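You operate a simulated robot arm through the tools that you are given. There is no shell and no other tool.

You run a simulated two-armed robot. Do the job below in one go: nothing can be reset, and whatever is moved stays where it is left.

JOB
Flush the line through the bypass valve, then fill the blue test pot.
Fine: let the bypass run a few seconds and close it first; open vent, then inlet, till water runs from the vent; close inlet, then vent.
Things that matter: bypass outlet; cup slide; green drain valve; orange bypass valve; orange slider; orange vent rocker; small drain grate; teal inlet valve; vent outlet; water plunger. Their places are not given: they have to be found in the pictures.

It is judged by the outcome, as a careful person would: the job done as asked, and still so three seconds after it is handed in. It fails if anything else is knocked over, pushed out of place, dropped, spilled or broken.

ROBOT AND FRAMES
Two 7-joint arms with two-finger parallel grippers on one trunk that stands fixed in place. Base frame: the origin is at the foot of the trunk, x ahead of it, y to its left, z up. Readings come in mm, rad, newtons and seconds.
The left shoulder is at [59, 174, 1235], the right one opposite. With the tool pointing down near the work surface each hand reaches from about 100 to 680 mm from the base axis, measured 20 degrees to its own side. Payload 3.6 kg a hand.
The tool frame of a hand sits at the grasp point between the pads (the TCP): z along the fingers, y along the line on which they close. The tips reach 30 mm beyond it. Largest opening 110 mm; finger width 20, thickness 10; the body of the gripper, 48 by 112 mm, starts 55 mm behind the TCP.
Orientation is that of the tool frame in the base frame, as [roll, pitch, yaw] about the fixed x, y, z axes, in that order (R = Rz(yaw) Ry(pitch) Rx(roll)). With the fingers straight down and closing along the base's y, the tool's x points along the base's -x, its y along +y and its z along -z.

CONTROLS
- The arms move only by the tool arm_command. It takes "left_steps", "right_steps" or both (then of equal length, played together; a hand with none holds still); each is a list of rows, each a list of 7 numbers: the shift along the base's x, y, z in mm, then the turn, a rotation vector about the base's x, y, z in rad, then the opening, from 0 (shut) to 1 (fully open). In form: [[x, y, z, ax, ay, az, jaw], ...]. A call has 1 to 20 rows; each row is the pose to reach, as a shift and turn from the pose commanded when the call began. A row lasts 0.2 s, in which the tool goes at most 50 mm and 0.15 rad; a call with a longer step from one row to the next is refused whole, and so is a gripper value outside its range. Where a pose cannot be reached the arm comes as near as it can. A force on the tool above 50 N (or 10 N above the force at the start of the call, whichever is more), or a blocked arm, ends the call early, and 0.2 s more pass. Each finger travels about 153 mm/s and halts on what it meets, pressing with about 30 N; the grip force reading is that of the motor and also rises with nothing between the fingers. The clock runs only during rows and for 0.2 s after the last one: add rows that repeat a pose to give the fingers time. It gives the time, the measured TCP pose, the force on the tool (base axes), the opening and the grip force at its end, in the units of the frame above (readings bear some noise), with the torque about the TCP (base axes, N m) and any sound that the robot's microphone picked up, and new pictures: "pictures" is both (left out), scene, wrist or none (wrist: the cameras of the hands that moved).
- Cameras (640 x 400 px; columns grow to the right, rows downward): "scene" is now at [135.7, 41.2, 1403.2]; the picture's right is [0.49, -0.87, 0.00], its down [-0.53, -0.30, -0.79] and it looks along [0.69, 0.39, -0.61] (base axes); focal length 329 px, centre (320, 200). "left" rides on the left gripper at [72, -17, -103] in its tool frame; the picture's right is [0.23, 0.97, 0.00], its down [-0.76, 0.18, -0.62] and it looks along [-0.61, 0.14, 0.78] (tool axes); focal length 222 px, centre (320, 200). "right" rides on the right gripper at [72, 17, -103] in its tool frame; the picture's right is [-0.23, 0.97, 0.00], its down [-0.76, -0.18, -0.62] and it looks along [-0.61, -0.14, 0.78] (tool axes); focal length 222 px, centre (320, 200).
- raise_lower(by): moves the trunk up (or, below 0, down) by that many mm; the arms and the scene camera ride with it, the base frame stays. It gives what a move gives, with no picture.
- aim_head(pan, tilt): turns the head with the scene camera to pan (to the left, within 1.501 rad either way) and tilt (down, from -0.506 to 1.204), counted from straight ahead of the robot (the tilt from the chest, where the trunk bows). It gives what a move gives, and a new picture of the scene camera.
- locate(camera, pixels): for up to 12 pixels [column, row] of the newest picture of that camera ("zoom" is the newest enlarged one), the place [x, y, z] in the base frame of the surface seen there, good to about 3 mm. The clock stands still meanwhile.
- enlarge(camera, box): a new picture of the part [left, top, right, bottom] of that camera's present view, enlarged. The clock stands still meanwhile.
- finish_job(): hands the job in; it is judged then, once.

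Open the grippers and draw the arms clear of the work before you hand the job in, unless the task says otherwise.

The tools are called after ">>>" by a JSON object that holds its "name" and its "arguments". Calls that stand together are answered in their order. arm_command: Moves the arms, as the interface text tells. Its arguments: {"type":"object","properties":{"left_steps":{"type":"array"},"right_steps":{"type":"array"},"pictures":{"type":"string","enum":["both","scene","wrist","none"]}},"required":[]} The other tools are called the same way: raise_lower (by) moves the trunk up or down; aim_head (pan, tilt) turns the head that bears the scene camera; locate (camera, pixels) gives the place of the surface under pixels of a picture; enlarge (camera, box) takes an enlarged picture of a part of a camera's view; finish_job () hands the job in.

At the start:

```text
clock: 0.0
left_ee_pos: [314.1, 348.3, 1161.5]
left_orientation: [-3.141, -0.001, 3.141]
left_ft_force: [0.4, -0.4, 0.4]
left_ft_torque: [0.0, 0.0, 0.03]
left_gripper_width: 110.0
left_grip_force: 0.3
right_ee_pos: [409.2, 45.1, 1217.9]
right_orientation: [-3.141, 0.0, 3.14]
right_ft_force: [0.6, 0.7, -0.1]
right_ft_torque: [-0.05, 0.0, 0.02]
right_gripper_width: 110.1
right_grip_force: 0.0
trunk travel left (down, up): [-351.0, 412.0]
head pan, tilt (commanded): [0.517, 0.656]
```

scene: 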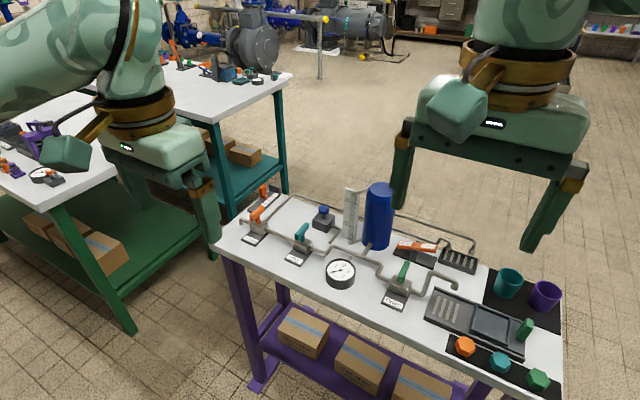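
right: 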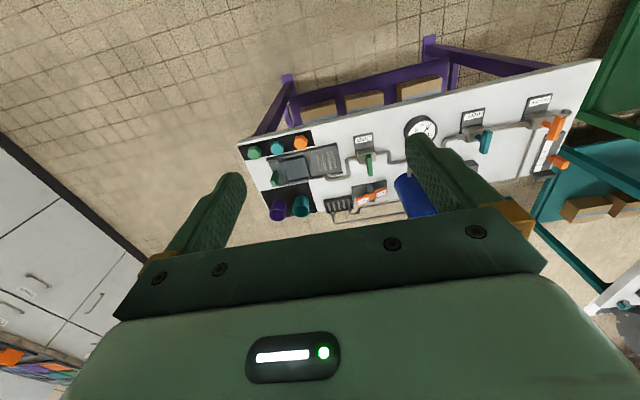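
left: 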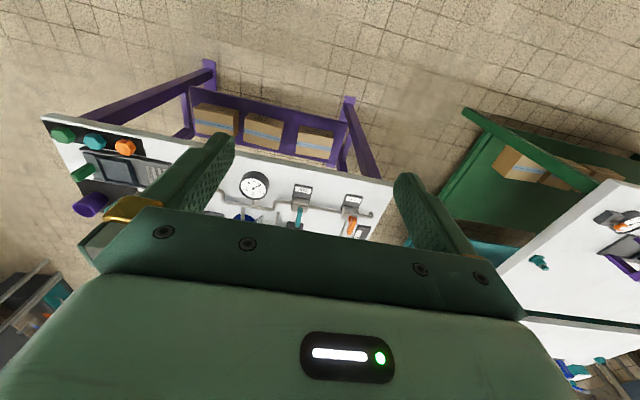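

The scene picture shows a white table with the pipework at about columns 220-560, rows 180-370. I enlarge the view to identify the parts.

>>> {"name": "enlarge", "arguments": {"camera": "scene", "box": [210, 170, 410, 295]}}

>>> {"name": "enlarge", "arguments": {"camera": "scene", "box": [370, 220, 570, 395]}}

```text
3.20 times, centred on (310, 232) of scene
```

zoom: 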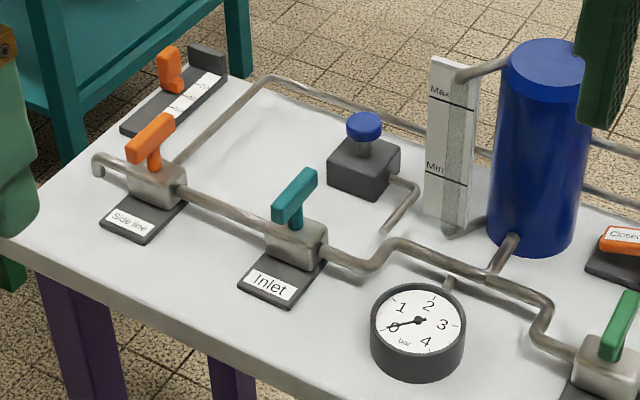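

```text
2.29 times, centred on (470, 308) of scene
```

zoom: 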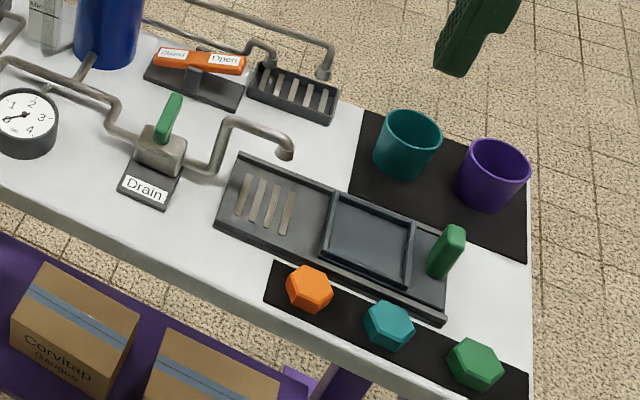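

The bench holds "Side line" (orange), "Inlet" (teal), "Drain" (green) valves, the rocker with Closed/Open labels, an orange slider and a blue plunger. I enlarge further to read the labels and see handle directions.

>>> {"name": "enlarge", "arguments": {"camera": "scene", "box": [215, 175, 295, 250]}}

>>> {"name": "enlarge", "arguments": {"camera": "scene", "box": [275, 190, 355, 270]}}

>>> {"name": "enlarge", "arguments": {"camera": "scene", "box": [380, 215, 490, 290]}}

>>> {"name": "locate", "arguments": {"camera": "scene", "pixels": [[257, 214], [301, 231], [403, 270], [416, 245], [263, 190], [323, 210], [378, 190], [340, 270], [458, 260], [525, 328], [490, 320], [400, 285]]}}

```text
5.33 times, centred on (255, 212) of scene
```

zoom: 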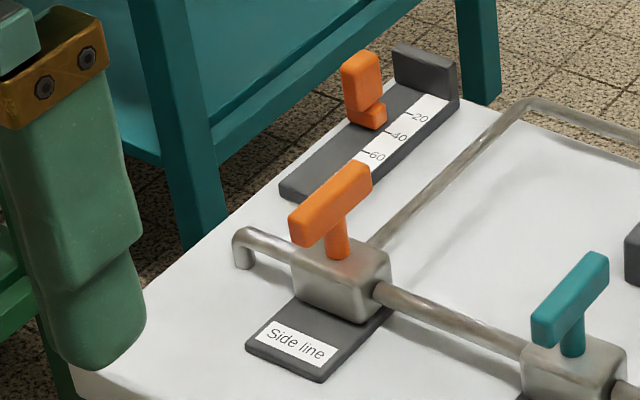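

```text
5.00 times, centred on (315, 230) of scene
```

zoom: 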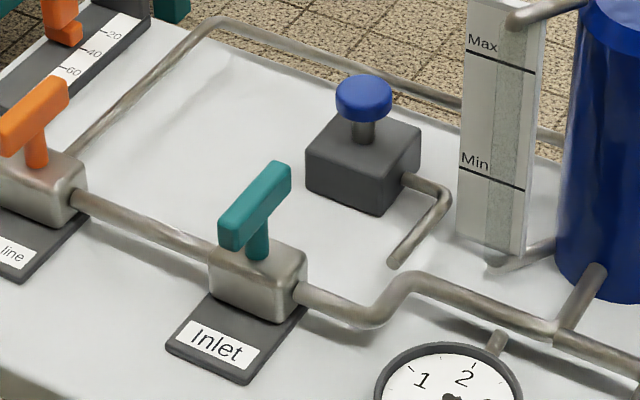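

```text
5.33 times, centred on (435, 252) of scene
```

zoom: 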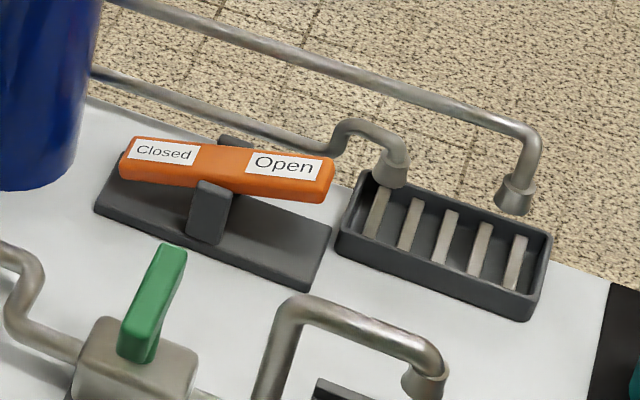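

```text
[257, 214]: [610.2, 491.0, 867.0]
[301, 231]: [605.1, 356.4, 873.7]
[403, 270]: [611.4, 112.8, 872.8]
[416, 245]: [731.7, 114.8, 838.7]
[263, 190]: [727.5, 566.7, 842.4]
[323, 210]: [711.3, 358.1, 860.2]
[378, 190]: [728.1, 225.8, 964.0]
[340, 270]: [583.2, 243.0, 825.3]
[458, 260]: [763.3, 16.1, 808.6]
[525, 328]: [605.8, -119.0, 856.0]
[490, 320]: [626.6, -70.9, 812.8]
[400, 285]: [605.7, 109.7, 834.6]
```

All three valve handles appear to lie along x, across their pipes (closed), and no water runs. I locate key points on the vent rocker, outlets and grate in the newest zoom (centred on (435,252)).

>>> {"name": "locate", "arguments": {"camera": "zoom", "pixels": [[135, 150], [325, 175], [230, 165], [390, 175], [515, 200], [360, 235], [530, 300], [545, 240], [370, 180], [530, 140], [365, 130], [210, 215]]}}

>>> {"name": "locate", "arguments": {"camera": "scene", "pixels": [[251, 217], [263, 208], [258, 228], [297, 239], [304, 227], [299, 250], [400, 281], [406, 263], [396, 300], [246, 220], [270, 230], [290, 245]]}}

```text
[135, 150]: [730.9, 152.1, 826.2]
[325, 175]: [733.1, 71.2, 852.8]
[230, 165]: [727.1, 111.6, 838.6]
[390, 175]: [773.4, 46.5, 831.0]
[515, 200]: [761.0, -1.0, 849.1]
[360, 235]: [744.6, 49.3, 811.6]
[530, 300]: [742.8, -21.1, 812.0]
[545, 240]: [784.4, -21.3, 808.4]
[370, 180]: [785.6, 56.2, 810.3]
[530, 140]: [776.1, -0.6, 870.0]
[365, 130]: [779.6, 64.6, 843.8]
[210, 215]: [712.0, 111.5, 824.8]
```

```text
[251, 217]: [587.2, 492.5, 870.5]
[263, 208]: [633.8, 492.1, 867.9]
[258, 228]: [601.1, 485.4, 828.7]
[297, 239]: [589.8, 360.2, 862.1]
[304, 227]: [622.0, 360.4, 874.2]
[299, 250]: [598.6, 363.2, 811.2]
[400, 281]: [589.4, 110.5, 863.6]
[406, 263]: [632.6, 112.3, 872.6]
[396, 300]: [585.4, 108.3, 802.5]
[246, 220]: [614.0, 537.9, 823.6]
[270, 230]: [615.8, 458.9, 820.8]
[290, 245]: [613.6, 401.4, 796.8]
```

The rocker's Closed end (y≈152, z≈826) is down and the Open end (y≈71, z≈853) is up, so the vent is shut; the orange handle spans x≈587–634 at y≈492, z≈868, across its pipe. I bring the left hand above the orange valve to check reach and get a close wrist picture.

>>> {"name": "arm_command", "arguments": {"left_steps": [[30, 16, -10, 0, 0, 0, 0.8], [60, 32, -25, 0, 0, 0, 0.6], [95, 50, -40, 0, 0, 0, 0.5], [130, 68, -55, 0, 0, 0, 0.5], [165, 86, -70, 0, 0, 0, 0.5], [200, 104, -85, 0, 0, 0, 0.5], [230, 120, -100, 0, 0, 0, 0.5], [260, 132, -111, 0, 0, 0, 0.5], [260, 132, -111, 0, 0, 0, 0.5]], "pictures": "both"}}

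```text
clock: 2.0
left_ee_pos: [573.5, 480.9, 1050.1]
left_orientation: [3.141, 0.002, -3.141]
left_ft_force: [-0.3, 0.2, 0.4]
left_ft_torque: [-0.02, -0.03, 0.02]
left_gripper_width: 54.8
left_grip_force: 0.0
right_ee_pos: [409.0, 44.7, 1218.1]
right_orientation: [-3.141, -0.002, -3.141]
right_ft_force: [0.1, 0.6, -0.2]
right_ft_torque: [-0.03, -0.02, 0.04]
right_gripper_width: 110.0
right_grip_force: 0.1
trunk travel left (down, up): [-351.0, 412.0]
head pan, tilt (commanded): [0.517, 0.656]
```

scene: 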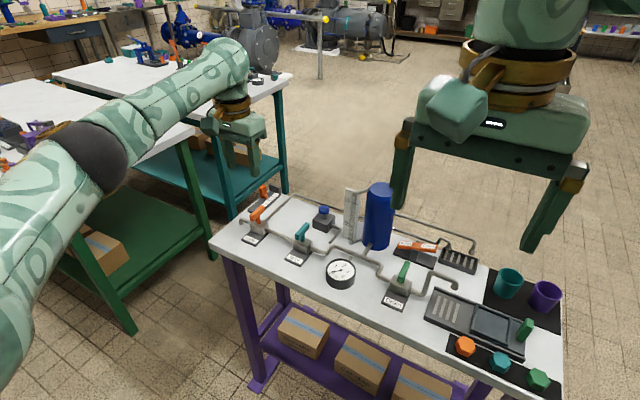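
left: 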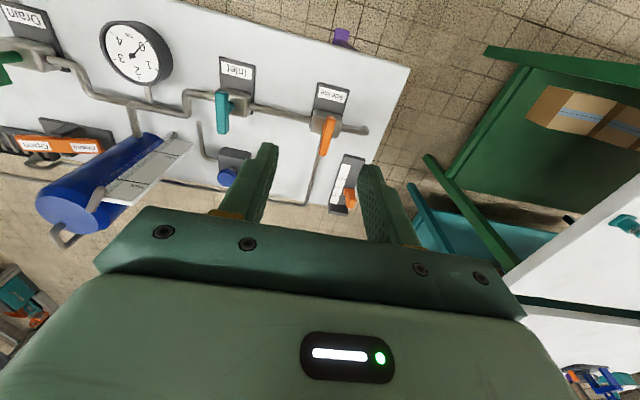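

The left hand reached (573,481,1050) and its wrist view shows the orange handle at about (327,130). I enlarge the wrist view to inspect the valve stops and locate the handles.

>>> {"name": "enlarge", "arguments": {"camera": "left", "box": [280, 70, 390, 220]}}

>>> {"name": "enlarge", "arguments": {"camera": "left", "box": [180, 50, 280, 190]}}

>>> {"name": "locate", "arguments": {"camera": "left", "pixels": [[331, 120], [327, 135], [323, 150], [223, 95], [222, 112], [222, 128], [326, 112], [345, 190], [352, 160], [228, 165]]}}

```text
2.67 times, centred on (335, 145) of left
```

zoom: 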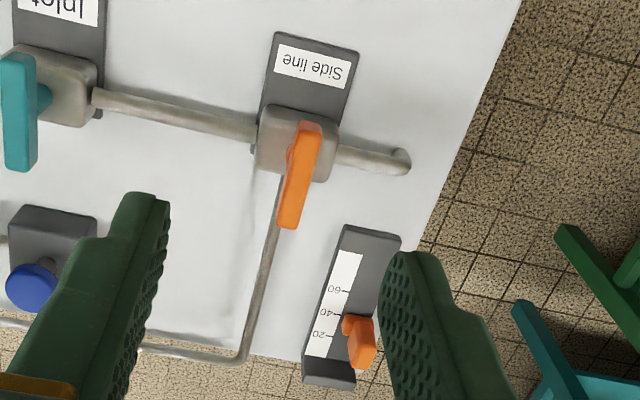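

```text
2.86 times, centred on (230, 120) of left
```

zoom: 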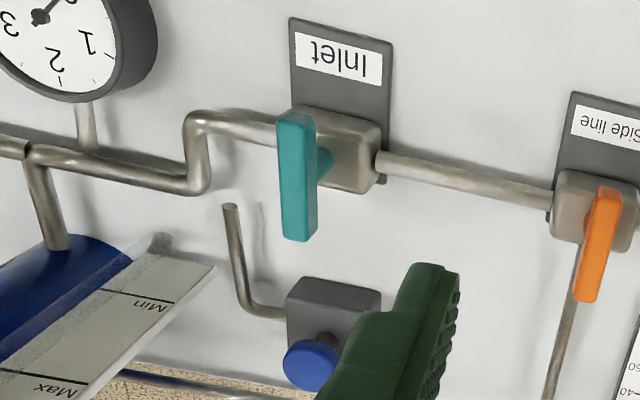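

```text
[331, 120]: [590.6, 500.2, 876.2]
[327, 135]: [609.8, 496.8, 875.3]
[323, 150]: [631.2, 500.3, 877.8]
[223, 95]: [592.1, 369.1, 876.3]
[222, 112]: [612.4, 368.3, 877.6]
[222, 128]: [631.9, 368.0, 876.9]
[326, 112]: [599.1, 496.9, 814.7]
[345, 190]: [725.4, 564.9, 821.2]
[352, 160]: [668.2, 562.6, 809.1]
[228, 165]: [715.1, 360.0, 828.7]
```

The handle top is at about x 582–640, y≈497, z≈877. I descend to just above it, (610,497,925), and look again.

>>> {"name": "arm_command", "arguments": {"left_steps": [[12, 6, -35, 0, 0, 0, 0.5], [24, 12, -75, 0, 0, 0, 0.5], [36.5, 16, -110, 0, 0, 0, 0.5], [36.5, 16, -125, 0, 0, 0, 0.5], [36.5, 16, -125, 0, 0, 0, 0.5]], "pictures": "both"}}

```text
clock: 3.2
left_ee_pos: [596.3, 493.3, 938.2]
left_orientation: [3.141, 0.0, -3.141]
left_ft_force: [0.2, 0.4, -0.1]
left_ft_torque: [0.01, -0.01, 0.01]
left_gripper_width: 54.9
left_grip_force: 0.2
left hand out of reach, approached as far as the arm can: row 3, 4, 5
right_ee_pos: [408.9, 44.2, 1217.4]
right_orientation: [-3.142, 0.001, 3.14]
right_ft_force: [-0.1, 0.2, -0.4]
right_ft_torque: [0.01, 0.0, 0.01]
right_gripper_width: 110.3
right_grip_force: 0.0
trunk travel left (down, up): [-351.0, 412.0]
head pan, tilt (commanded): [0.517, 0.656]
```

scene: 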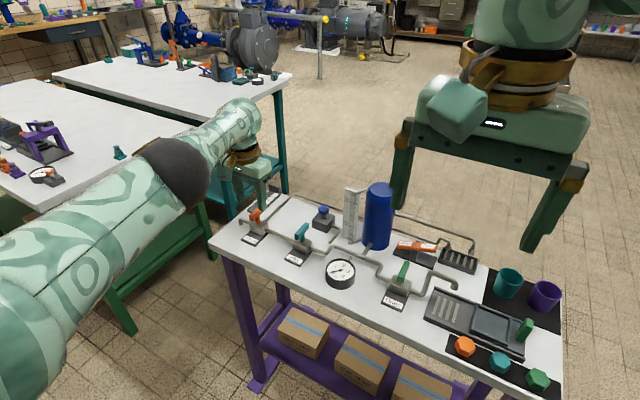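
left: 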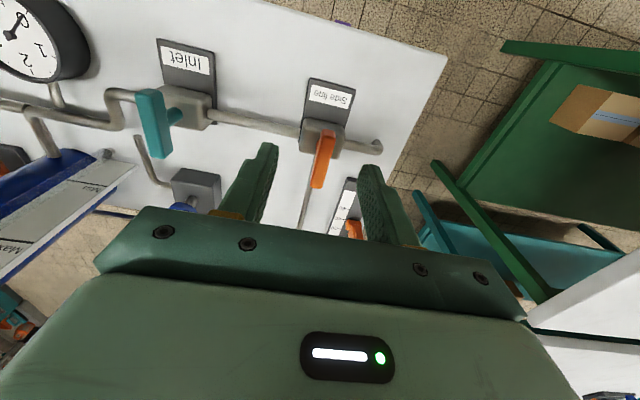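

Out of reach at this trunk height (stopped at 596,493,938). I lift the left hand so that I can lower the trunk, which brings the shoulder nearer to wrist height.

>>> {"name": "arm_command", "arguments": {"left_steps": [[-10, -5, 40, 0, 0, 0, 0.5], [-25, -10, 80, 0, 0, 0, 0.5], [-45, -15, 120, 0, 0, 0, 0.5], [-60, -20, 160, 0, 0, 0, 0.5], [-75, -25, 195, 0, 0, 0, 0.5], [-75, -25, 195, 0, 0, 0, 0.5]], "pictures": "none"}}

```text
clock: 4.6
left_ee_pos: [590.7, 503.4, 1145.9]
left_orientation: [-3.138, -0.001, -3.14]
left_ft_force: [0.6, -0.4, 0.0]
left_ft_torque: [-0.01, 0.05, -0.02]
left_gripper_width: 55.1
left_grip_force: 0.1
left hand out of reach, approached as far as the arm can: row 1, 2, 3, 4, 5, 6
right_ee_pos: [409.6, 45.2, 1217.6]
right_orientation: [3.141, 0.0, -3.141]
right_ft_force: [0.5, 0.4, 0.0]
right_ft_torque: [0.0, -0.02, 0.02]
right_gripper_width: 109.9
right_grip_force: 0.0
trunk travel left (down, up): [-351.0, 412.0]
head pan, tilt (commanded): [0.517, 0.656]
```

The arm lagged near its stretched limit and ended at (590.7,503.4,1145.9). I pull it back toward the robot to get out of the stretch.

>>> {"name": "arm_command", "arguments": {"left_steps": [[-20, -10, 0, 0, 0, 0, 0.5], [-40, -20, 0, 0, 0, 0, 0.5], [-60, -30, 0, 0, 0, 0, 0.5], [-60, -30, 0, 0, 0, 0, 0.5]], "pictures": "scene"}}

```text
clock: 5.6
left_ee_pos: [589.8, 500.9, 1153.2]
left_orientation: [3.141, 0.0, 3.14]
left_ft_force: [0.1, 0.2, -0.8]
left_ft_torque: [-0.01, 0.0, 0.01]
left_gripper_width: 55.1
left_grip_force: 0.0
left hand out of reach, approached as far as the arm can: row 1, 2, 3, 4
right_ee_pos: [409.5, 46.1, 1218.4]
right_orientation: [-3.141, -0.001, 3.141]
right_ft_force: [1.3, -0.3, -0.4]
right_ft_torque: [0.03, 0.0, -0.01]
right_gripper_width: 110.1
right_grip_force: 0.1
trunk travel left (down, up): [-351.0, 412.0]
head pan, tilt (commanded): [0.517, 0.656]
```

scene: 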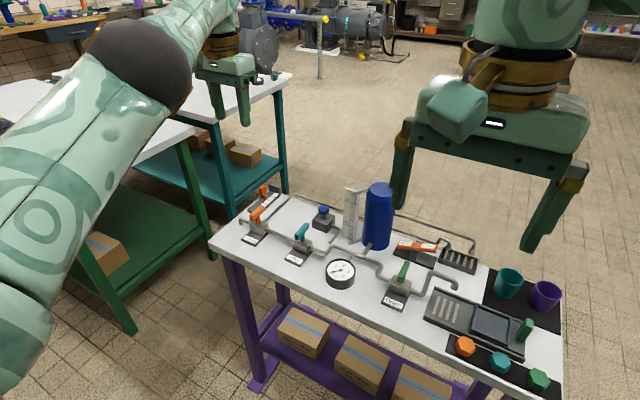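

The hand is stuck near full stretch, so I command a larger retreat with a small tool turn to bend the elbow.

>>> {"name": "arm_command", "arguments": {"left_steps": [[-40, -20, 10, 0, 0.1, 0, 0.5], [-80, -40, 20, 0, 0.2, 0, 0.5], [-120, -60, 20, 0, 0.2, 0, 0.5], [-160, -80, 20, 0, 0.1, 0, 0.5], [-160, -80, 20, 0, 0, 0, 0.5], [-160, -80, 20, 0, 0, 0, 0.5]], "pictures": "scene"}}

```text
clock: 7.0
left_ee_pos: [583.0, 481.7, 1220.8]
left_orientation: [-3.141, 0.001, 3.141]
left_ft_force: [0.0, 0.0, -0.6]
left_ft_torque: [0.01, -0.03, -0.01]
left_gripper_width: 54.9
left_grip_force: 0.1
left hand out of reach, approached as far as the arm can: row 1, 2, 3, 4, 5, 6
right_ee_pos: [409.9, 44.6, 1218.0]
right_orientation: [-3.141, 0.001, 3.141]
right_ft_force: [-0.7, 0.1, -0.8]
right_ft_torque: [0.02, 0.01, 0.02]
right_gripper_width: 110.2
right_grip_force: 0.0
trunk travel left (down, up): [-351.0, 412.0]
head pan, tilt (commanded): [0.517, 0.656]
```

scene: 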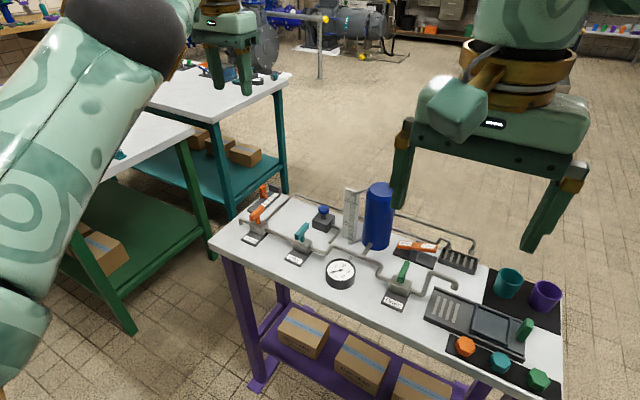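

The arm is following its stretch sphere; the elbow is straight and needs a tilt to unlock. I command a retreat with the fingers tilted outward (negative turn about the axis across the arm).

>>> {"name": "arm_command", "arguments": {"left_steps": [[0, 0, 0, 0.06, -0.1, 0, 0.5], [0, 0, 0, 0.12, -0.2, 0, 0.5], [0, 0, 0, 0.18, -0.3, 0, 0.5], [0, 0, 0, 0.24, -0.4, 0, 0.5], [0, 0, 0, 0.3, -0.5, 0, 0.5], [0, 0, 0, 0.3, -0.5, 0, 0.5]], "pictures": "scene"}}

```text
clock: 8.4
left_ee_pos: [672.8, 517.8, 1270.4]
left_orientation: [2.814, 0.492, 3.06]
left_ft_force: [-0.2, -0.1, -0.3]
left_ft_torque: [-0.01, 0.0, 0.03]
left_gripper_width: 55.3
left_grip_force: 0.1
left hand out of reach, approached as far as the arm can: row 1, 2, 3, 4, 5, 6
right_ee_pos: [409.7, 44.6, 1217.1]
right_orientation: [3.142, 0.001, -3.141]
right_ft_force: [-0.7, 0.1, 0.6]
right_ft_torque: [-0.02, 0.03, -0.02]
right_gripper_width: 109.9
right_grip_force: 0.2
trunk travel left (down, up): [-351.0, 412.0]
head pan, tilt (commanded): [0.517, 0.656]
```

scene: 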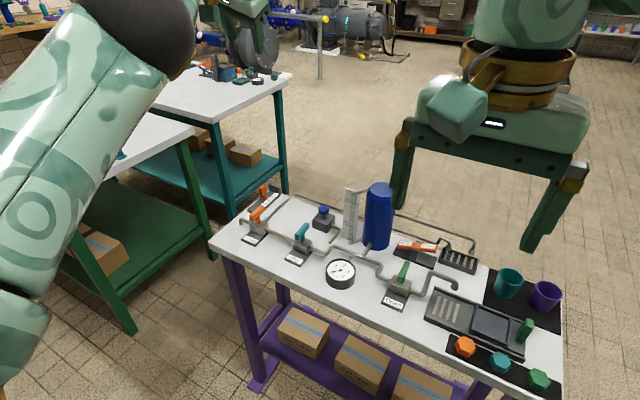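

The wrist followed the tilt but the elbow stays straight. Moving the target downward should flex an elbow-up arm, so I command lower while staying well above the bench, then undo the tilt.

>>> {"name": "arm_command", "arguments": {"left_steps": [[20, 10, -30, 0, 0, 0, 0.5], [40, 20, -60, 0, 0, 0, 0.5], [60, 20, -80, 0, 0, 0, 0.5], [60, 20, -80, -0.06, 0.1, 0, 0.5], [60, 20, -80, -0.12, 0.2, 0, 0.5], [60, 20, -80, -0.18, 0.3, 0, 0.5], [60, 20, -80, -0.24, 0.4, 0, 0.5], [60, 20, -80, -0.3, 0.5, 0, 0.5]], "pictures": "scene"}}

```text
clock: 10.2
left_ee_pos: [603.8, 505.8, 1203.6]
left_orientation: [3.079, 0.105, 3.139]
left_ft_force: [-0.3, -0.1, 0.8]
left_ft_torque: [0.0, 0.02, 0.0]
left_gripper_width: 55.2
left_grip_force: 0.0
left hand out of reach, approached as far as the arm can: row 1, 2, 3, 4, 5, 6, 7, 8
right_ee_pos: [410.9, 44.5, 1217.9]
right_orientation: [3.141, -0.002, -3.141]
right_ft_force: [0.2, -0.3, -0.1]
right_ft_torque: [0.0, 0.0, 0.03]
right_gripper_width: 109.9
right_grip_force: 0.0
trunk travel left (down, up): [-351.0, 412.0]
head pan, tilt (commanded): [0.517, 0.656]
```

scene: 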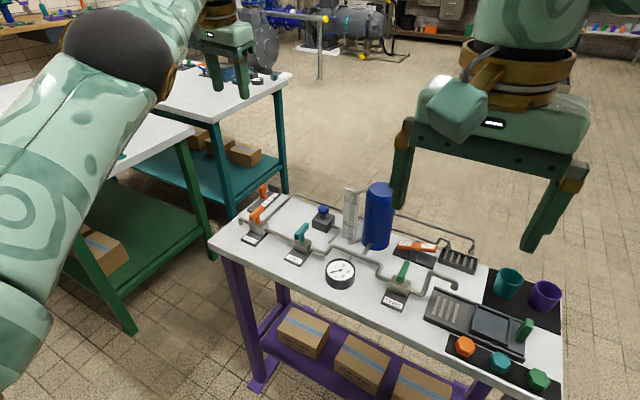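

I test how the controller regards the present commanded pose, by repeating it with no shift.

>>> {"name": "arm_command", "arguments": {"left_steps": [[0, 0, 0, 0, 0, 0, 0.5], [0, 0, 0, 0, 0, 0, 0.5]], "pictures": "none"}}

```text
clock: 10.8
left_ee_pos: [603.3, 506.4, 1203.1]
left_orientation: [3.078, 0.107, 3.14]
left_ft_force: [0.2, 0.0, -0.2]
left_ft_torque: [0.03, 0.02, 0.0]
left_gripper_width: 55.0
left_grip_force: 0.0
right_ee_pos: [409.8, 45.0, 1218.5]
right_orientation: [3.141, 0.002, -3.14]
right_ft_force: [0.6, -0.4, 1.0]
right_ft_torque: [0.02, -0.02, 0.0]
right_gripper_width: 109.9
right_grip_force: 0.1
trunk travel left (down, up): [-351.0, 412.0]
head pan, tilt (commanded): [0.517, 0.656]
```

The commanded pose is clamped to the reached one, so shifts count from here. I now move down and inward together to try to flex the elbow.

>>> {"name": "arm_command", "arguments": {"left_steps": [[-20, -15, -40, 0, 0, 0, 0.5], [-40, -30, -80, 0, 0, 0, 0.5], [-70, -50, -110, 0, 0, 0, 0.5], [-110, -70, -120, 0, 0, 0, 0.5], [-140, -90, -130, 0, 0, 0, 0.5], [-140, -90, -130, 0, 0, 0, 0.5]], "pictures": "none"}}

```text
clock: 12.2
left_ee_pos: [463.2, 416.8, 1073.6]
left_orientation: [3.078, 0.106, 3.139]
left_ft_force: [0.8, 0.3, 0.1]
left_ft_torque: [0.03, 0.01, 0.0]
left_gripper_width: 55.1
left_grip_force: 0.0
right_ee_pos: [409.4, 44.9, 1217.6]
right_orientation: [3.141, 0.0, 3.141]
right_ft_force: [0.5, 0.1, -0.7]
right_ft_torque: [-0.02, 0.03, 0.0]
right_gripper_width: 110.0
right_grip_force: 0.1
trunk travel left (down, up): [-351.0, 412.0]
head pan, tilt (commanded): [0.517, 0.656]
```

The arm is unlocked at (463,417,1074). Now I lower the trunk by 150 mm so that the shoulder is near wrist height, which widens the reach over the bench.

>>> {"name": "raise_lower", "arguments": {"by": -150}}

>>> {"name": "aim_head", "arguments": {"pan": 0.45, "tilt": 0.6}}

```text
clock: 13.9
left_ee_pos: [462.5, 416.7, 925.5]
left_orientation: [3.077, 0.108, 3.14]
left_ft_force: [0.5, 0.1, 0.8]
left_ft_torque: [-0.05, -0.02, 0.01]
left_gripper_width: 55.0
left_grip_force: 0.0
right_ee_pos: [408.9, 44.9, 1068.5]
right_orientation: [-3.141, 0.0, -3.141]
right_ft_force: [-0.1, -1.1, -0.8]
right_ft_torque: [0.0, -0.03, 0.01]
right_gripper_width: 109.8
right_grip_force: 0.0
trunk travel left (down, up): [-201.0, 562.0]
head pan, tilt (commanded): [0.517, 0.656]
```

```text
clock: 14.6
left_ee_pos: [464.2, 416.8, 924.6]
left_orientation: [3.078, 0.106, 3.139]
left_ft_force: [-0.6, -0.9, 0.1]
left_ft_torque: [0.0, -0.02, 0.02]
left_gripper_width: 55.2
left_grip_force: 0.1
right_ee_pos: [409.2, 44.8, 1066.6]
right_orientation: [3.14, 0.001, -3.141]
right_ft_force: [-0.5, -0.4, -0.6]
right_ft_torque: [0.0, 0.0, 0.03]
right_gripper_width: 110.3
right_grip_force: 0.1
trunk travel left (down, up): [-201.0, 562.0]
head pan, tilt (commanded): [0.45, 0.6]
```

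scene: 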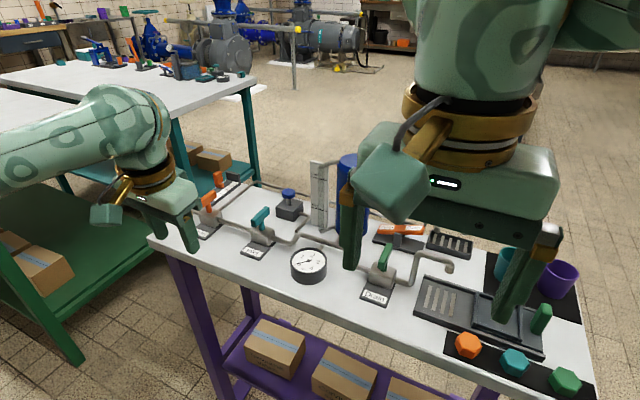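

The right hand blocks the view of the pot, so I draw it back; at the same time the left hand tilts its fingers 0.4 rad outward and moves above the orange handle.

>>> {"name": "arm_command", "arguments": {"left_steps": [[25, 16, 10, -0.012, -0.06, -0.003, 0.5], [50, 32, 10, -0.025, -0.12, -0.006, 0.5], [75, 48, 10, -0.037, -0.18, -0.01, 0.5], [100, 64, 10, -0.05, -0.24, -0.013, 0.5], [126.5, 80, 10, -0.062, -0.294, -0.016, 0.5], [126.5, 80, 10, -0.062, -0.294, -0.016, 0.5]], "right_steps": [[-30, -40, 0, 0, 0, 0, 0.5], [-60, -75, 0, 0, 0, 0, 0.3], [-90, -110, 0, 0, 0, 0, 0.1], [-120, -145, 0, 0, 0, 0, 0], [-140, -180, 0, 0, 0, 0, 0], [-150, -220, 0, 0, 0, 0, 0]], "pictures": "both"}}

```text
clock: 16.0
left_ee_pos: [589.4, 496.8, 934.9]
left_orientation: [-3.141, 0.403, 3.138]
left_ft_force: [-0.7, 0.2, 0.1]
left_ft_torque: [0.02, -0.05, 0.0]
left_gripper_width: 55.1
left_grip_force: 0.0
right_ee_pos: [260.0, -176.6, 1069.0]
right_orientation: [-3.141, -0.001, -3.141]
right_ft_force: [-0.6, 0.2, 0.1]
right_ft_torque: [0.03, 0.0, 0.0]
right_gripper_width: 0.2
right_grip_force: 30.0
trunk travel left (down, up): [-201.0, 562.0]
head pan, tilt (commanded): [0.45, 0.6]
```

scene: 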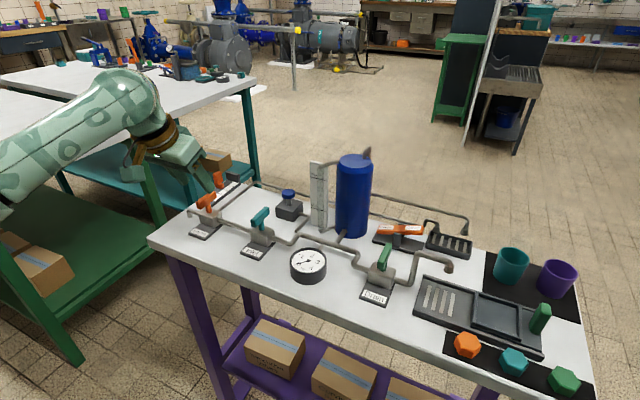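
right: 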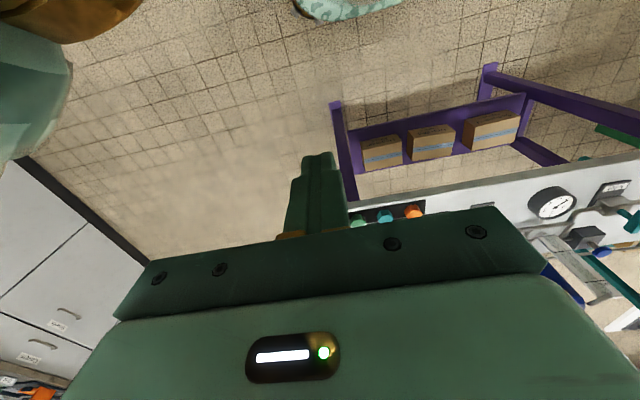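
left: 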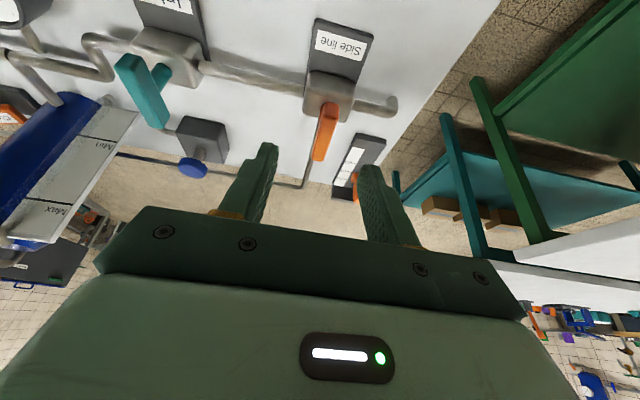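

The left hand is at the pre-grasp (589,497,935). I enlarge the wrist view around the orange handle (327,130) for exact placing.

>>> {"name": "enlarge", "arguments": {"camera": "left", "box": [270, 40, 400, 180]}}

>>> {"name": "enlarge", "arguments": {"camera": "scene", "box": [160, 160, 270, 240]}}

>>> {"name": "locate", "arguments": {"camera": "left", "pixels": [[329, 108], [326, 130], [322, 155], [334, 130], [318, 130], [318, 112], [333, 90], [345, 80]]}}

```text
2.86 times, centred on (335, 110) of left
```

zoom: 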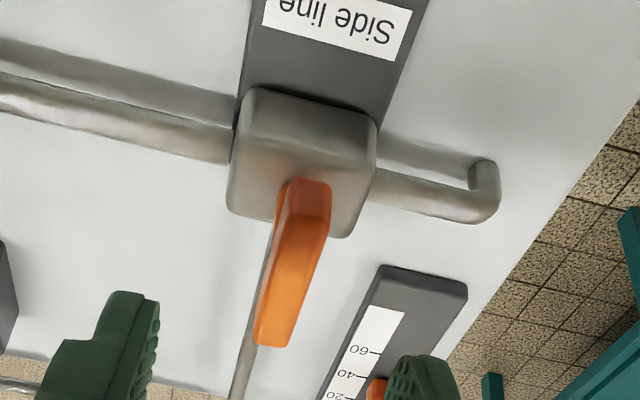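

```text
5.00 times, centred on (215, 200) of scene
```

zoom: 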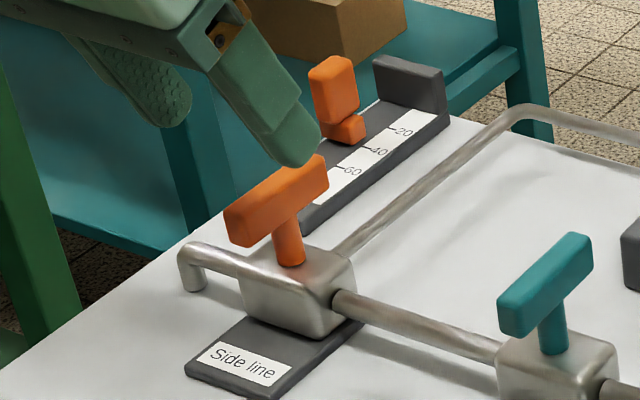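

```text
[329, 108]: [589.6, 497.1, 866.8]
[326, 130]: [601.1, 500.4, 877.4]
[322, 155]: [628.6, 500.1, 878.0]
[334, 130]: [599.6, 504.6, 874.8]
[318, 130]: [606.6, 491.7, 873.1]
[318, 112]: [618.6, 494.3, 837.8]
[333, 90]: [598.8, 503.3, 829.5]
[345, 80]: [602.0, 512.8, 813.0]
```

The handle spans y≈492–505 with its top at z≈877 and the body top at z≈837. I lower to straddle it at (608,498.5,878) and close the fingers.

>>> {"name": "arm_command", "arguments": {"left_steps": [[9, 1, -20, 0, 0, 0, 0.5], [18, 1.7, -40, 0, 0, 0, 0.5], [18.6, 1.7, -57, 0, 0, 0, 0.5], [18.6, 1.7, -57, 0, 0, 0, 0.3], [18.6, 1.7, -57, 0, 0, 0, 0.1], [18.6, 1.7, -57, 0, 0, 0, 0.05], [18.6, 1.7, -57, 0, 0, 0, 0.05]], "pictures": "both"}}

```text
clock: 17.6
left_ee_pos: [609.2, 500.6, 878.2]
left_orientation: [-3.141, 0.401, 3.14]
left_ft_force: [0.7, 1.4, -1.2]
left_ft_torque: [0.08, -0.46, 0.08]
left_gripper_width: 12.0
left_grip_force: 45.3
right_ee_pos: [261.1, -173.8, 1070.1]
right_orientation: [-3.141, -0.002, 3.141]
right_ft_force: [-0.7, 0.1, -1.2]
right_ft_torque: [-0.03, -0.01, 0.02]
right_gripper_width: 0.0
right_grip_force: 29.9
trunk travel left (down, up): [-201.0, 562.0]
head pan, tilt (commanded): [0.45, 0.6]
```

scene: 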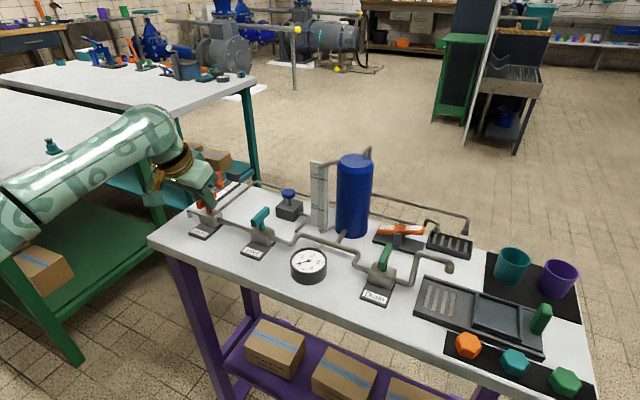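
left: 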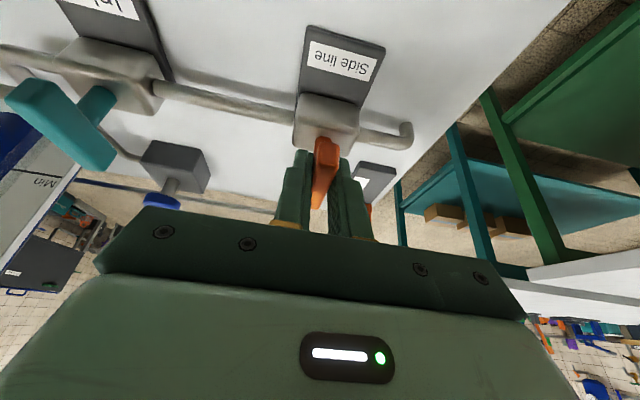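

The grip is on the handle (width 12 mm). I try a small counter-clockwise turn (0.3 rad about +z) and read the torque and sound.

>>> {"name": "arm_command", "arguments": {"left_steps": [[0, -0.4, 0, 0, 0, 0.1, 0.05], [0.1, -0.8, 0, 0, 0, 0.2, 0.05], [0.2, -1.2, 0, 0, 0, 0.3, 0.05]], "pictures": "scene"}}

```text
clock: 18.4
left_ee_pos: [609.2, 498.9, 878.0]
left_orientation: [-3.141, 0.4, -2.841]
left_ft_force: [7.2, 5.9, 6.4]
left_ft_torque: [-0.24, 0.96, 0.05]
left_gripper_width: 12.3
left_grip_force: 44.7
right_ee_pos: [261.0, -174.1, 1070.5]
right_orientation: [3.142, -0.001, 3.141]
right_ft_force: [-0.5, -0.2, -0.8]
right_ft_torque: [-0.01, -0.01, 0.0]
right_gripper_width: 0.0
right_grip_force: 30.2
trunk travel left (down, up): [-201.0, 562.0]
head pan, tilt (commanded): [0.45, 0.6]
```

scene: 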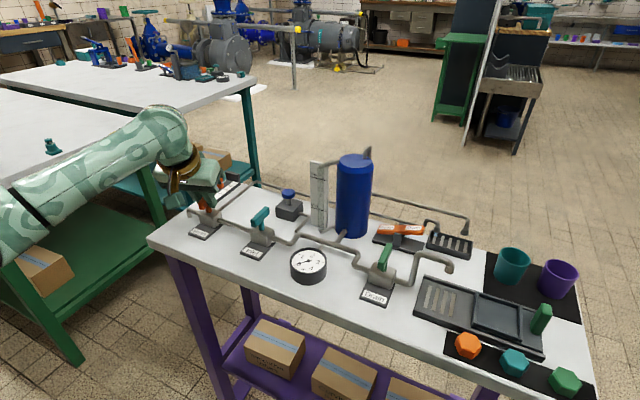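

The handle follows with almost no resistance about z. I continue turning toward 0.9 rad.

>>> {"name": "arm_command", "arguments": {"left_steps": [[0.2, -0.4, 0, 0, 0, 0.1, 0.05], [0.5, -0.8, 0, 0, 0, 0.2, 0.05], [0.7, -1.1, 0, 0, 0, 0.3, 0.05], [1.0, -1.5, 0, 0, 0, 0.4, 0.05], [1.2, -1.8, 0, 0, 0, 0.5, 0.05], [1.4, -2.0, 0, 0, 0, 0.6, 0.05]], "pictures": "both"}}

```text
clock: 19.8
left_ee_pos: [611.2, 495.4, 877.4]
left_orientation: [-3.141, 0.402, -2.244]
left_ft_force: [15.6, 3.6, 7.7]
left_ft_torque: [0.6, -0.49, -0.06]
left_gripper_width: 12.1
left_grip_force: 45.2
right_ee_pos: [261.9, -174.4, 1070.3]
right_orientation: [3.142, -0.003, 3.141]
right_ft_force: [0.5, 0.2, 0.1]
right_ft_torque: [-0.01, -0.01, 0.01]
right_gripper_width: 0.2
right_grip_force: 29.9
trunk travel left (down, up): [-201.0, 562.0]
head pan, tilt (commanded): [0.45, 0.6]
```

scene: 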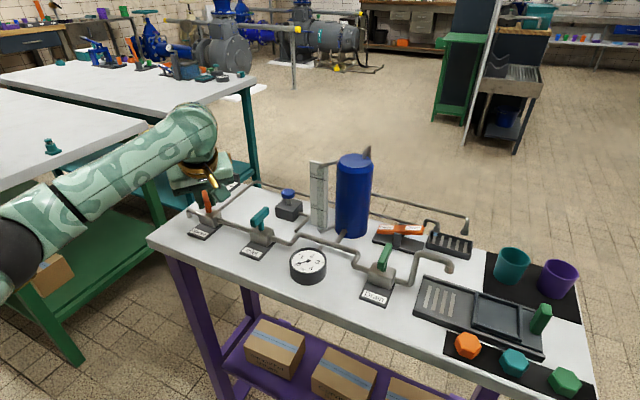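
left: 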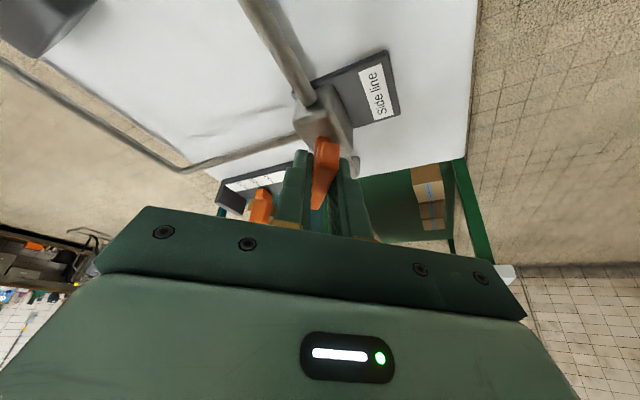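

The handle is at 0.9 rad and the gripper still holds it. I enlarge the bypass outlet to check for flow.

>>> {"name": "enlarge", "arguments": {"camera": "scene", "box": [360, 180, 520, 280]}}

>>> {"name": "enlarge", "arguments": {"camera": "scene", "box": [150, 150, 270, 250]}}

```text
4.00 times, centred on (440, 230) of scene
```

zoom: 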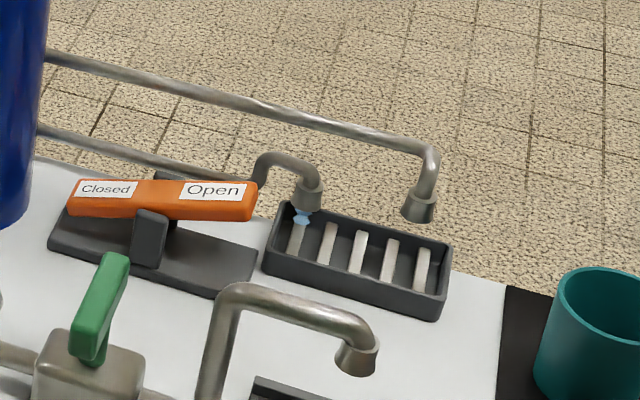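

```text
4.00 times, centred on (210, 200) of scene
```

zoom: 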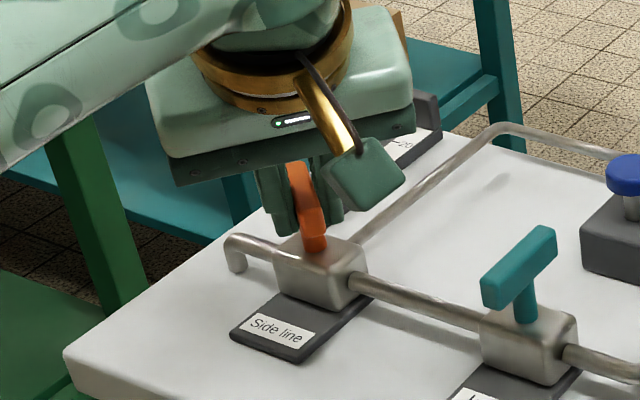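

Water has begun to flow at the lower left outlet (zoom (303,215)) into the grate – that is the bypass outlet, so turning counter-clockwise opens. I turn the rest to about 1.55 rad and let it run.

>>> {"name": "arm_command", "arguments": {"left_steps": [[1.0, -0.2, 0, 0, 0, 0.13, 0.05], [1.5, -0.4, 0, 0, 0, 0.26, 0.05], [2.0, -0.6, 0, 0, 0, 0.39, 0.05], [2.5, -0.7, 0, 0, 0, 0.52, 0.05], [3, -0.8, 0, 0, 0, 0.63, 0.05], [3, -0.8, 0, 0, 0, 0.63, 0.05], [3, -0.8, 0, 0, 0, 0.63, 0.05], [3, -0.8, 0, 0, 0, 0.63, 0.05], [3, -0.8, 0, 0, 0, 0.63, 0.05], [3, -0.8, 0, 0, 0, 0.63, 0.05]], "pictures": "scene"}}

```text
clock: 22.0
left_ee_pos: [615.8, 494.5, 877.6]
left_orientation: [-3.14, 0.399, -1.613]
left_ft_force: [28.3, 5.7, 18.6]
left_ft_torque: [-0.31, -0.35, -0.18]
left_gripper_width: 12.0
left_grip_force: 45.4
right_ee_pos: [261.1, -174.5, 1070.0]
right_orientation: [-3.141, -0.001, 3.14]
right_ft_force: [-0.9, 0.0, 0.5]
right_ft_torque: [0.01, -0.01, -0.03]
right_gripper_width: 0.0
right_grip_force: 29.9
trunk travel left (down, up): [-201.0, 562.0]
head pan, tilt (commanded): [0.45, 0.6]
```

scene: 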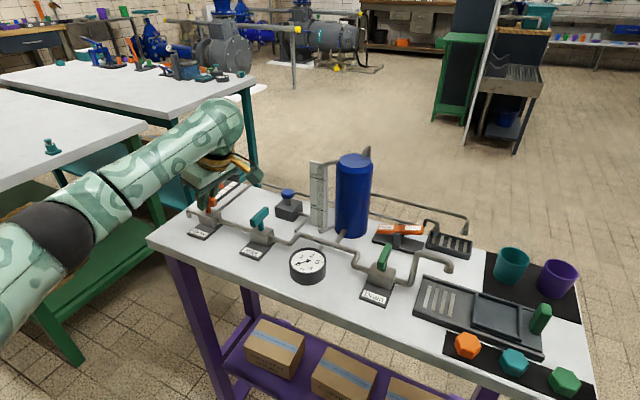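

Fully turned with a side force of 28 N in +x, so the pivot lies a little further out. I ease the hand 4 mm in +x while the water runs.

>>> {"name": "arm_command", "arguments": {"left_steps": [[2, 0, 0, 0, 0, 0, 0.05], [4, 0.5, 0.5, 0, 0, 0, 0.05], [4, 0.5, 0.5, 0, 0, 0, 0.05], [4, 0.5, 0.5, 0, 0, 0, 0.05], [4, 0.5, 0.5, 0, 0, 0, 0.05]], "pictures": "scene"}}

>>> {"name": "enlarge", "arguments": {"camera": "scene", "box": [360, 180, 520, 280]}}

>>> {"name": "enlarge", "arguments": {"camera": "scene", "box": [150, 150, 270, 250]}}

```text
clock: 23.2
left_ee_pos: [615.3, 494.0, 877.7]
left_orientation: [3.138, 0.401, -1.617]
left_ft_force: [-18.7, -19.3, -6.4]
left_ft_torque: [0.76, -0.45, 0.1]
left_gripper_width: 12.0
left_grip_force: 45.0
right_ee_pos: [261.1, -176.3, 1070.3]
right_orientation: [3.141, 0.001, -3.141]
right_ft_force: [-0.8, -0.2, -0.3]
right_ft_torque: [0.02, -0.01, 0.02]
right_gripper_width: 0.0
right_grip_force: 30.1
trunk travel left (down, up): [-201.0, 562.0]
head pan, tilt (commanded): [0.45, 0.6]
```

scene: 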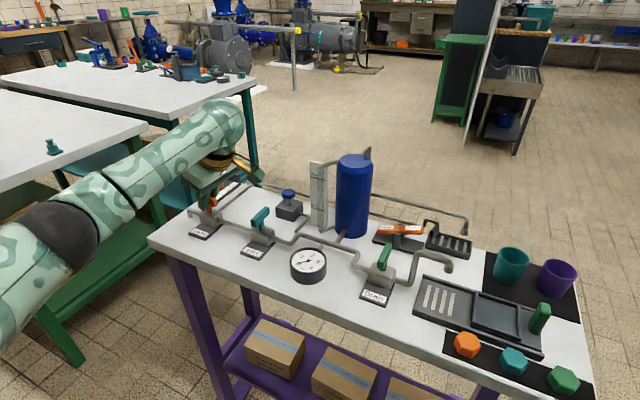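

```text
4.00 times, centred on (440, 230) of scene
```

zoom: 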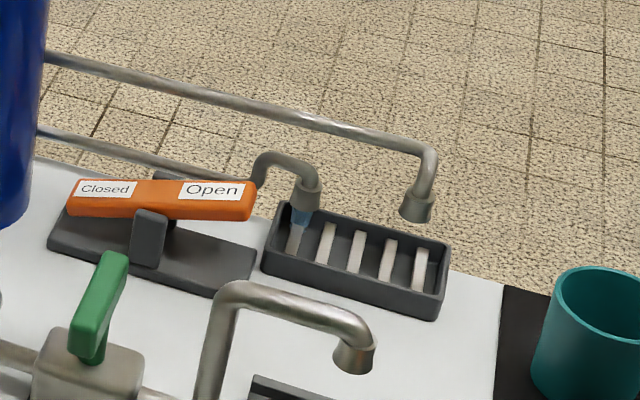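

```text
4.00 times, centred on (210, 200) of scene
```

zoom: 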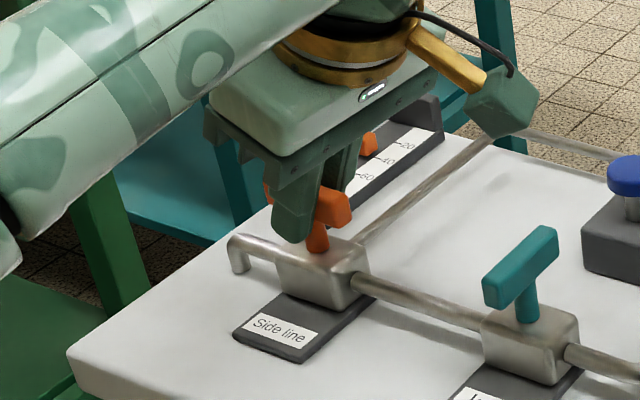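

Clear water runs from the bypass outlet into the grate (zoom (300,220)). I let it run about 1.4 s more, then turn the handle back clockwise to closed.

>>> {"name": "arm_command", "arguments": {"left_steps": [[-1.6, 0, 0, 0, 0, 0, 0.05], [-1.6, 0, 0, 0, 0, 0, 0.05], [-1.6, 0, 0, 0, 0, 0, 0.05], [-1.6, 0, 0, 0, 0, 0, 0.05], [-1.6, 0, 0, 0, 0, 0, 0.05], [-1.6, 0, 0, 0, 0, 0, 0.05], [-1.6, 0, 0, 0, 0, 0, 0.05], [-2.4, 0.1, 0, 0, 0, -0.13, 0.05], [-3.1, 0.2, 0, 0, 0, -0.26, 0.05], [-3.7, 0.5, 0, 0, 0, -0.39, 0.05], [-4.3, 0.8, 0, 0, 0, -0.52, 0.05], [-4.8, 1.1, 0, 0, 0, -0.65, 0.05], [-5.3, 1.6, 0, 0, 0, -0.78, 0.05], [-5.7, 2.1, 0, 0, 0, -0.91, 0.05], [-6.0, 2.6, 0, 0, 0, -1.04, 0.05], [-6.3, 3.2, 0, 0, 0, -1.17, 0.05], [-6.5, 3.9, 0, 0, 0, -1.3, 0.05], [-6.6, 4.5, 0, 0, 0, -1.43, 0.05], [-6.6, 5.1, 0, 0, 0, -1.54, 0.05], [-6.6, 5.1, 0, 0, 0, -1.57, 0.05]], "pictures": "both"}}

>>> {"name": "enlarge", "arguments": {"camera": "scene", "box": [360, 180, 520, 280]}}

>>> {"name": "enlarge", "arguments": {"camera": "scene", "box": [150, 150, 270, 250]}}

```text
clock: 27.4
left_ee_pos: [608.4, 500.0, 878.4]
left_orientation: [3.14, 0.399, 3.098]
left_ft_force: [-22.8, -19.0, -19.0]
left_ft_torque: [0.41, 0.51, 1.16]
left_gripper_width: 12.1
left_grip_force: 45.0
right_ee_pos: [260.0, -174.8, 1070.4]
right_orientation: [-3.139, 0.0, -3.141]
right_ft_force: [0.0, 0.5, 0.7]
right_ft_torque: [0.0, 0.0, 0.01]
right_gripper_width: 0.1
right_grip_force: 30.2
trunk travel left (down, up): [-201.0, 562.0]
head pan, tilt (commanded): [0.45, 0.6]
```

scene: 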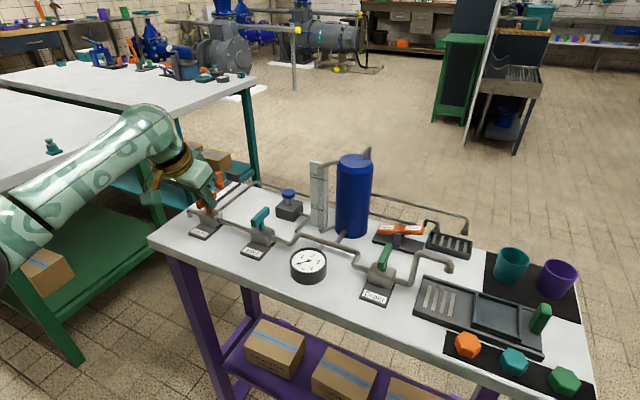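
left: 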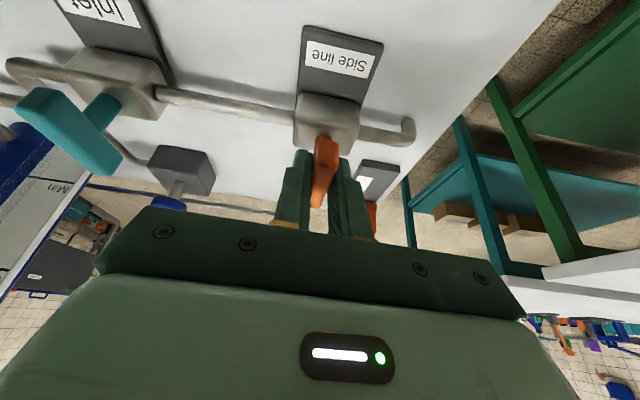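

```text
4.00 times, centred on (440, 230) of scene
```

zoom: 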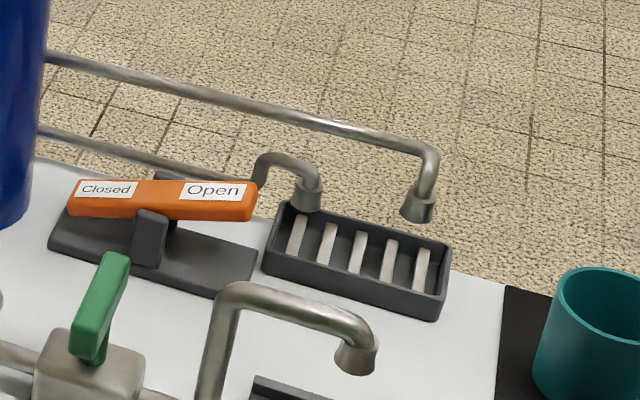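

```text
4.00 times, centred on (210, 200) of scene
```

zoom: 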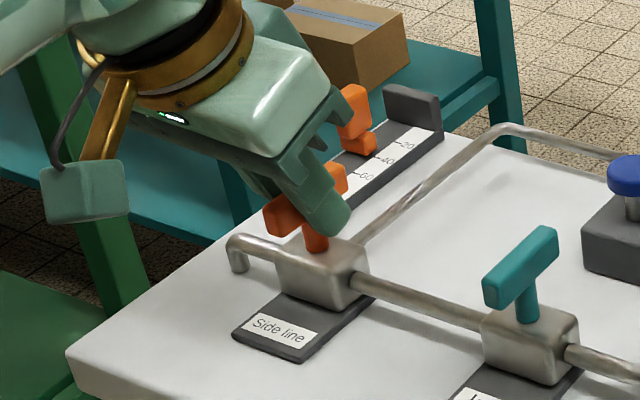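

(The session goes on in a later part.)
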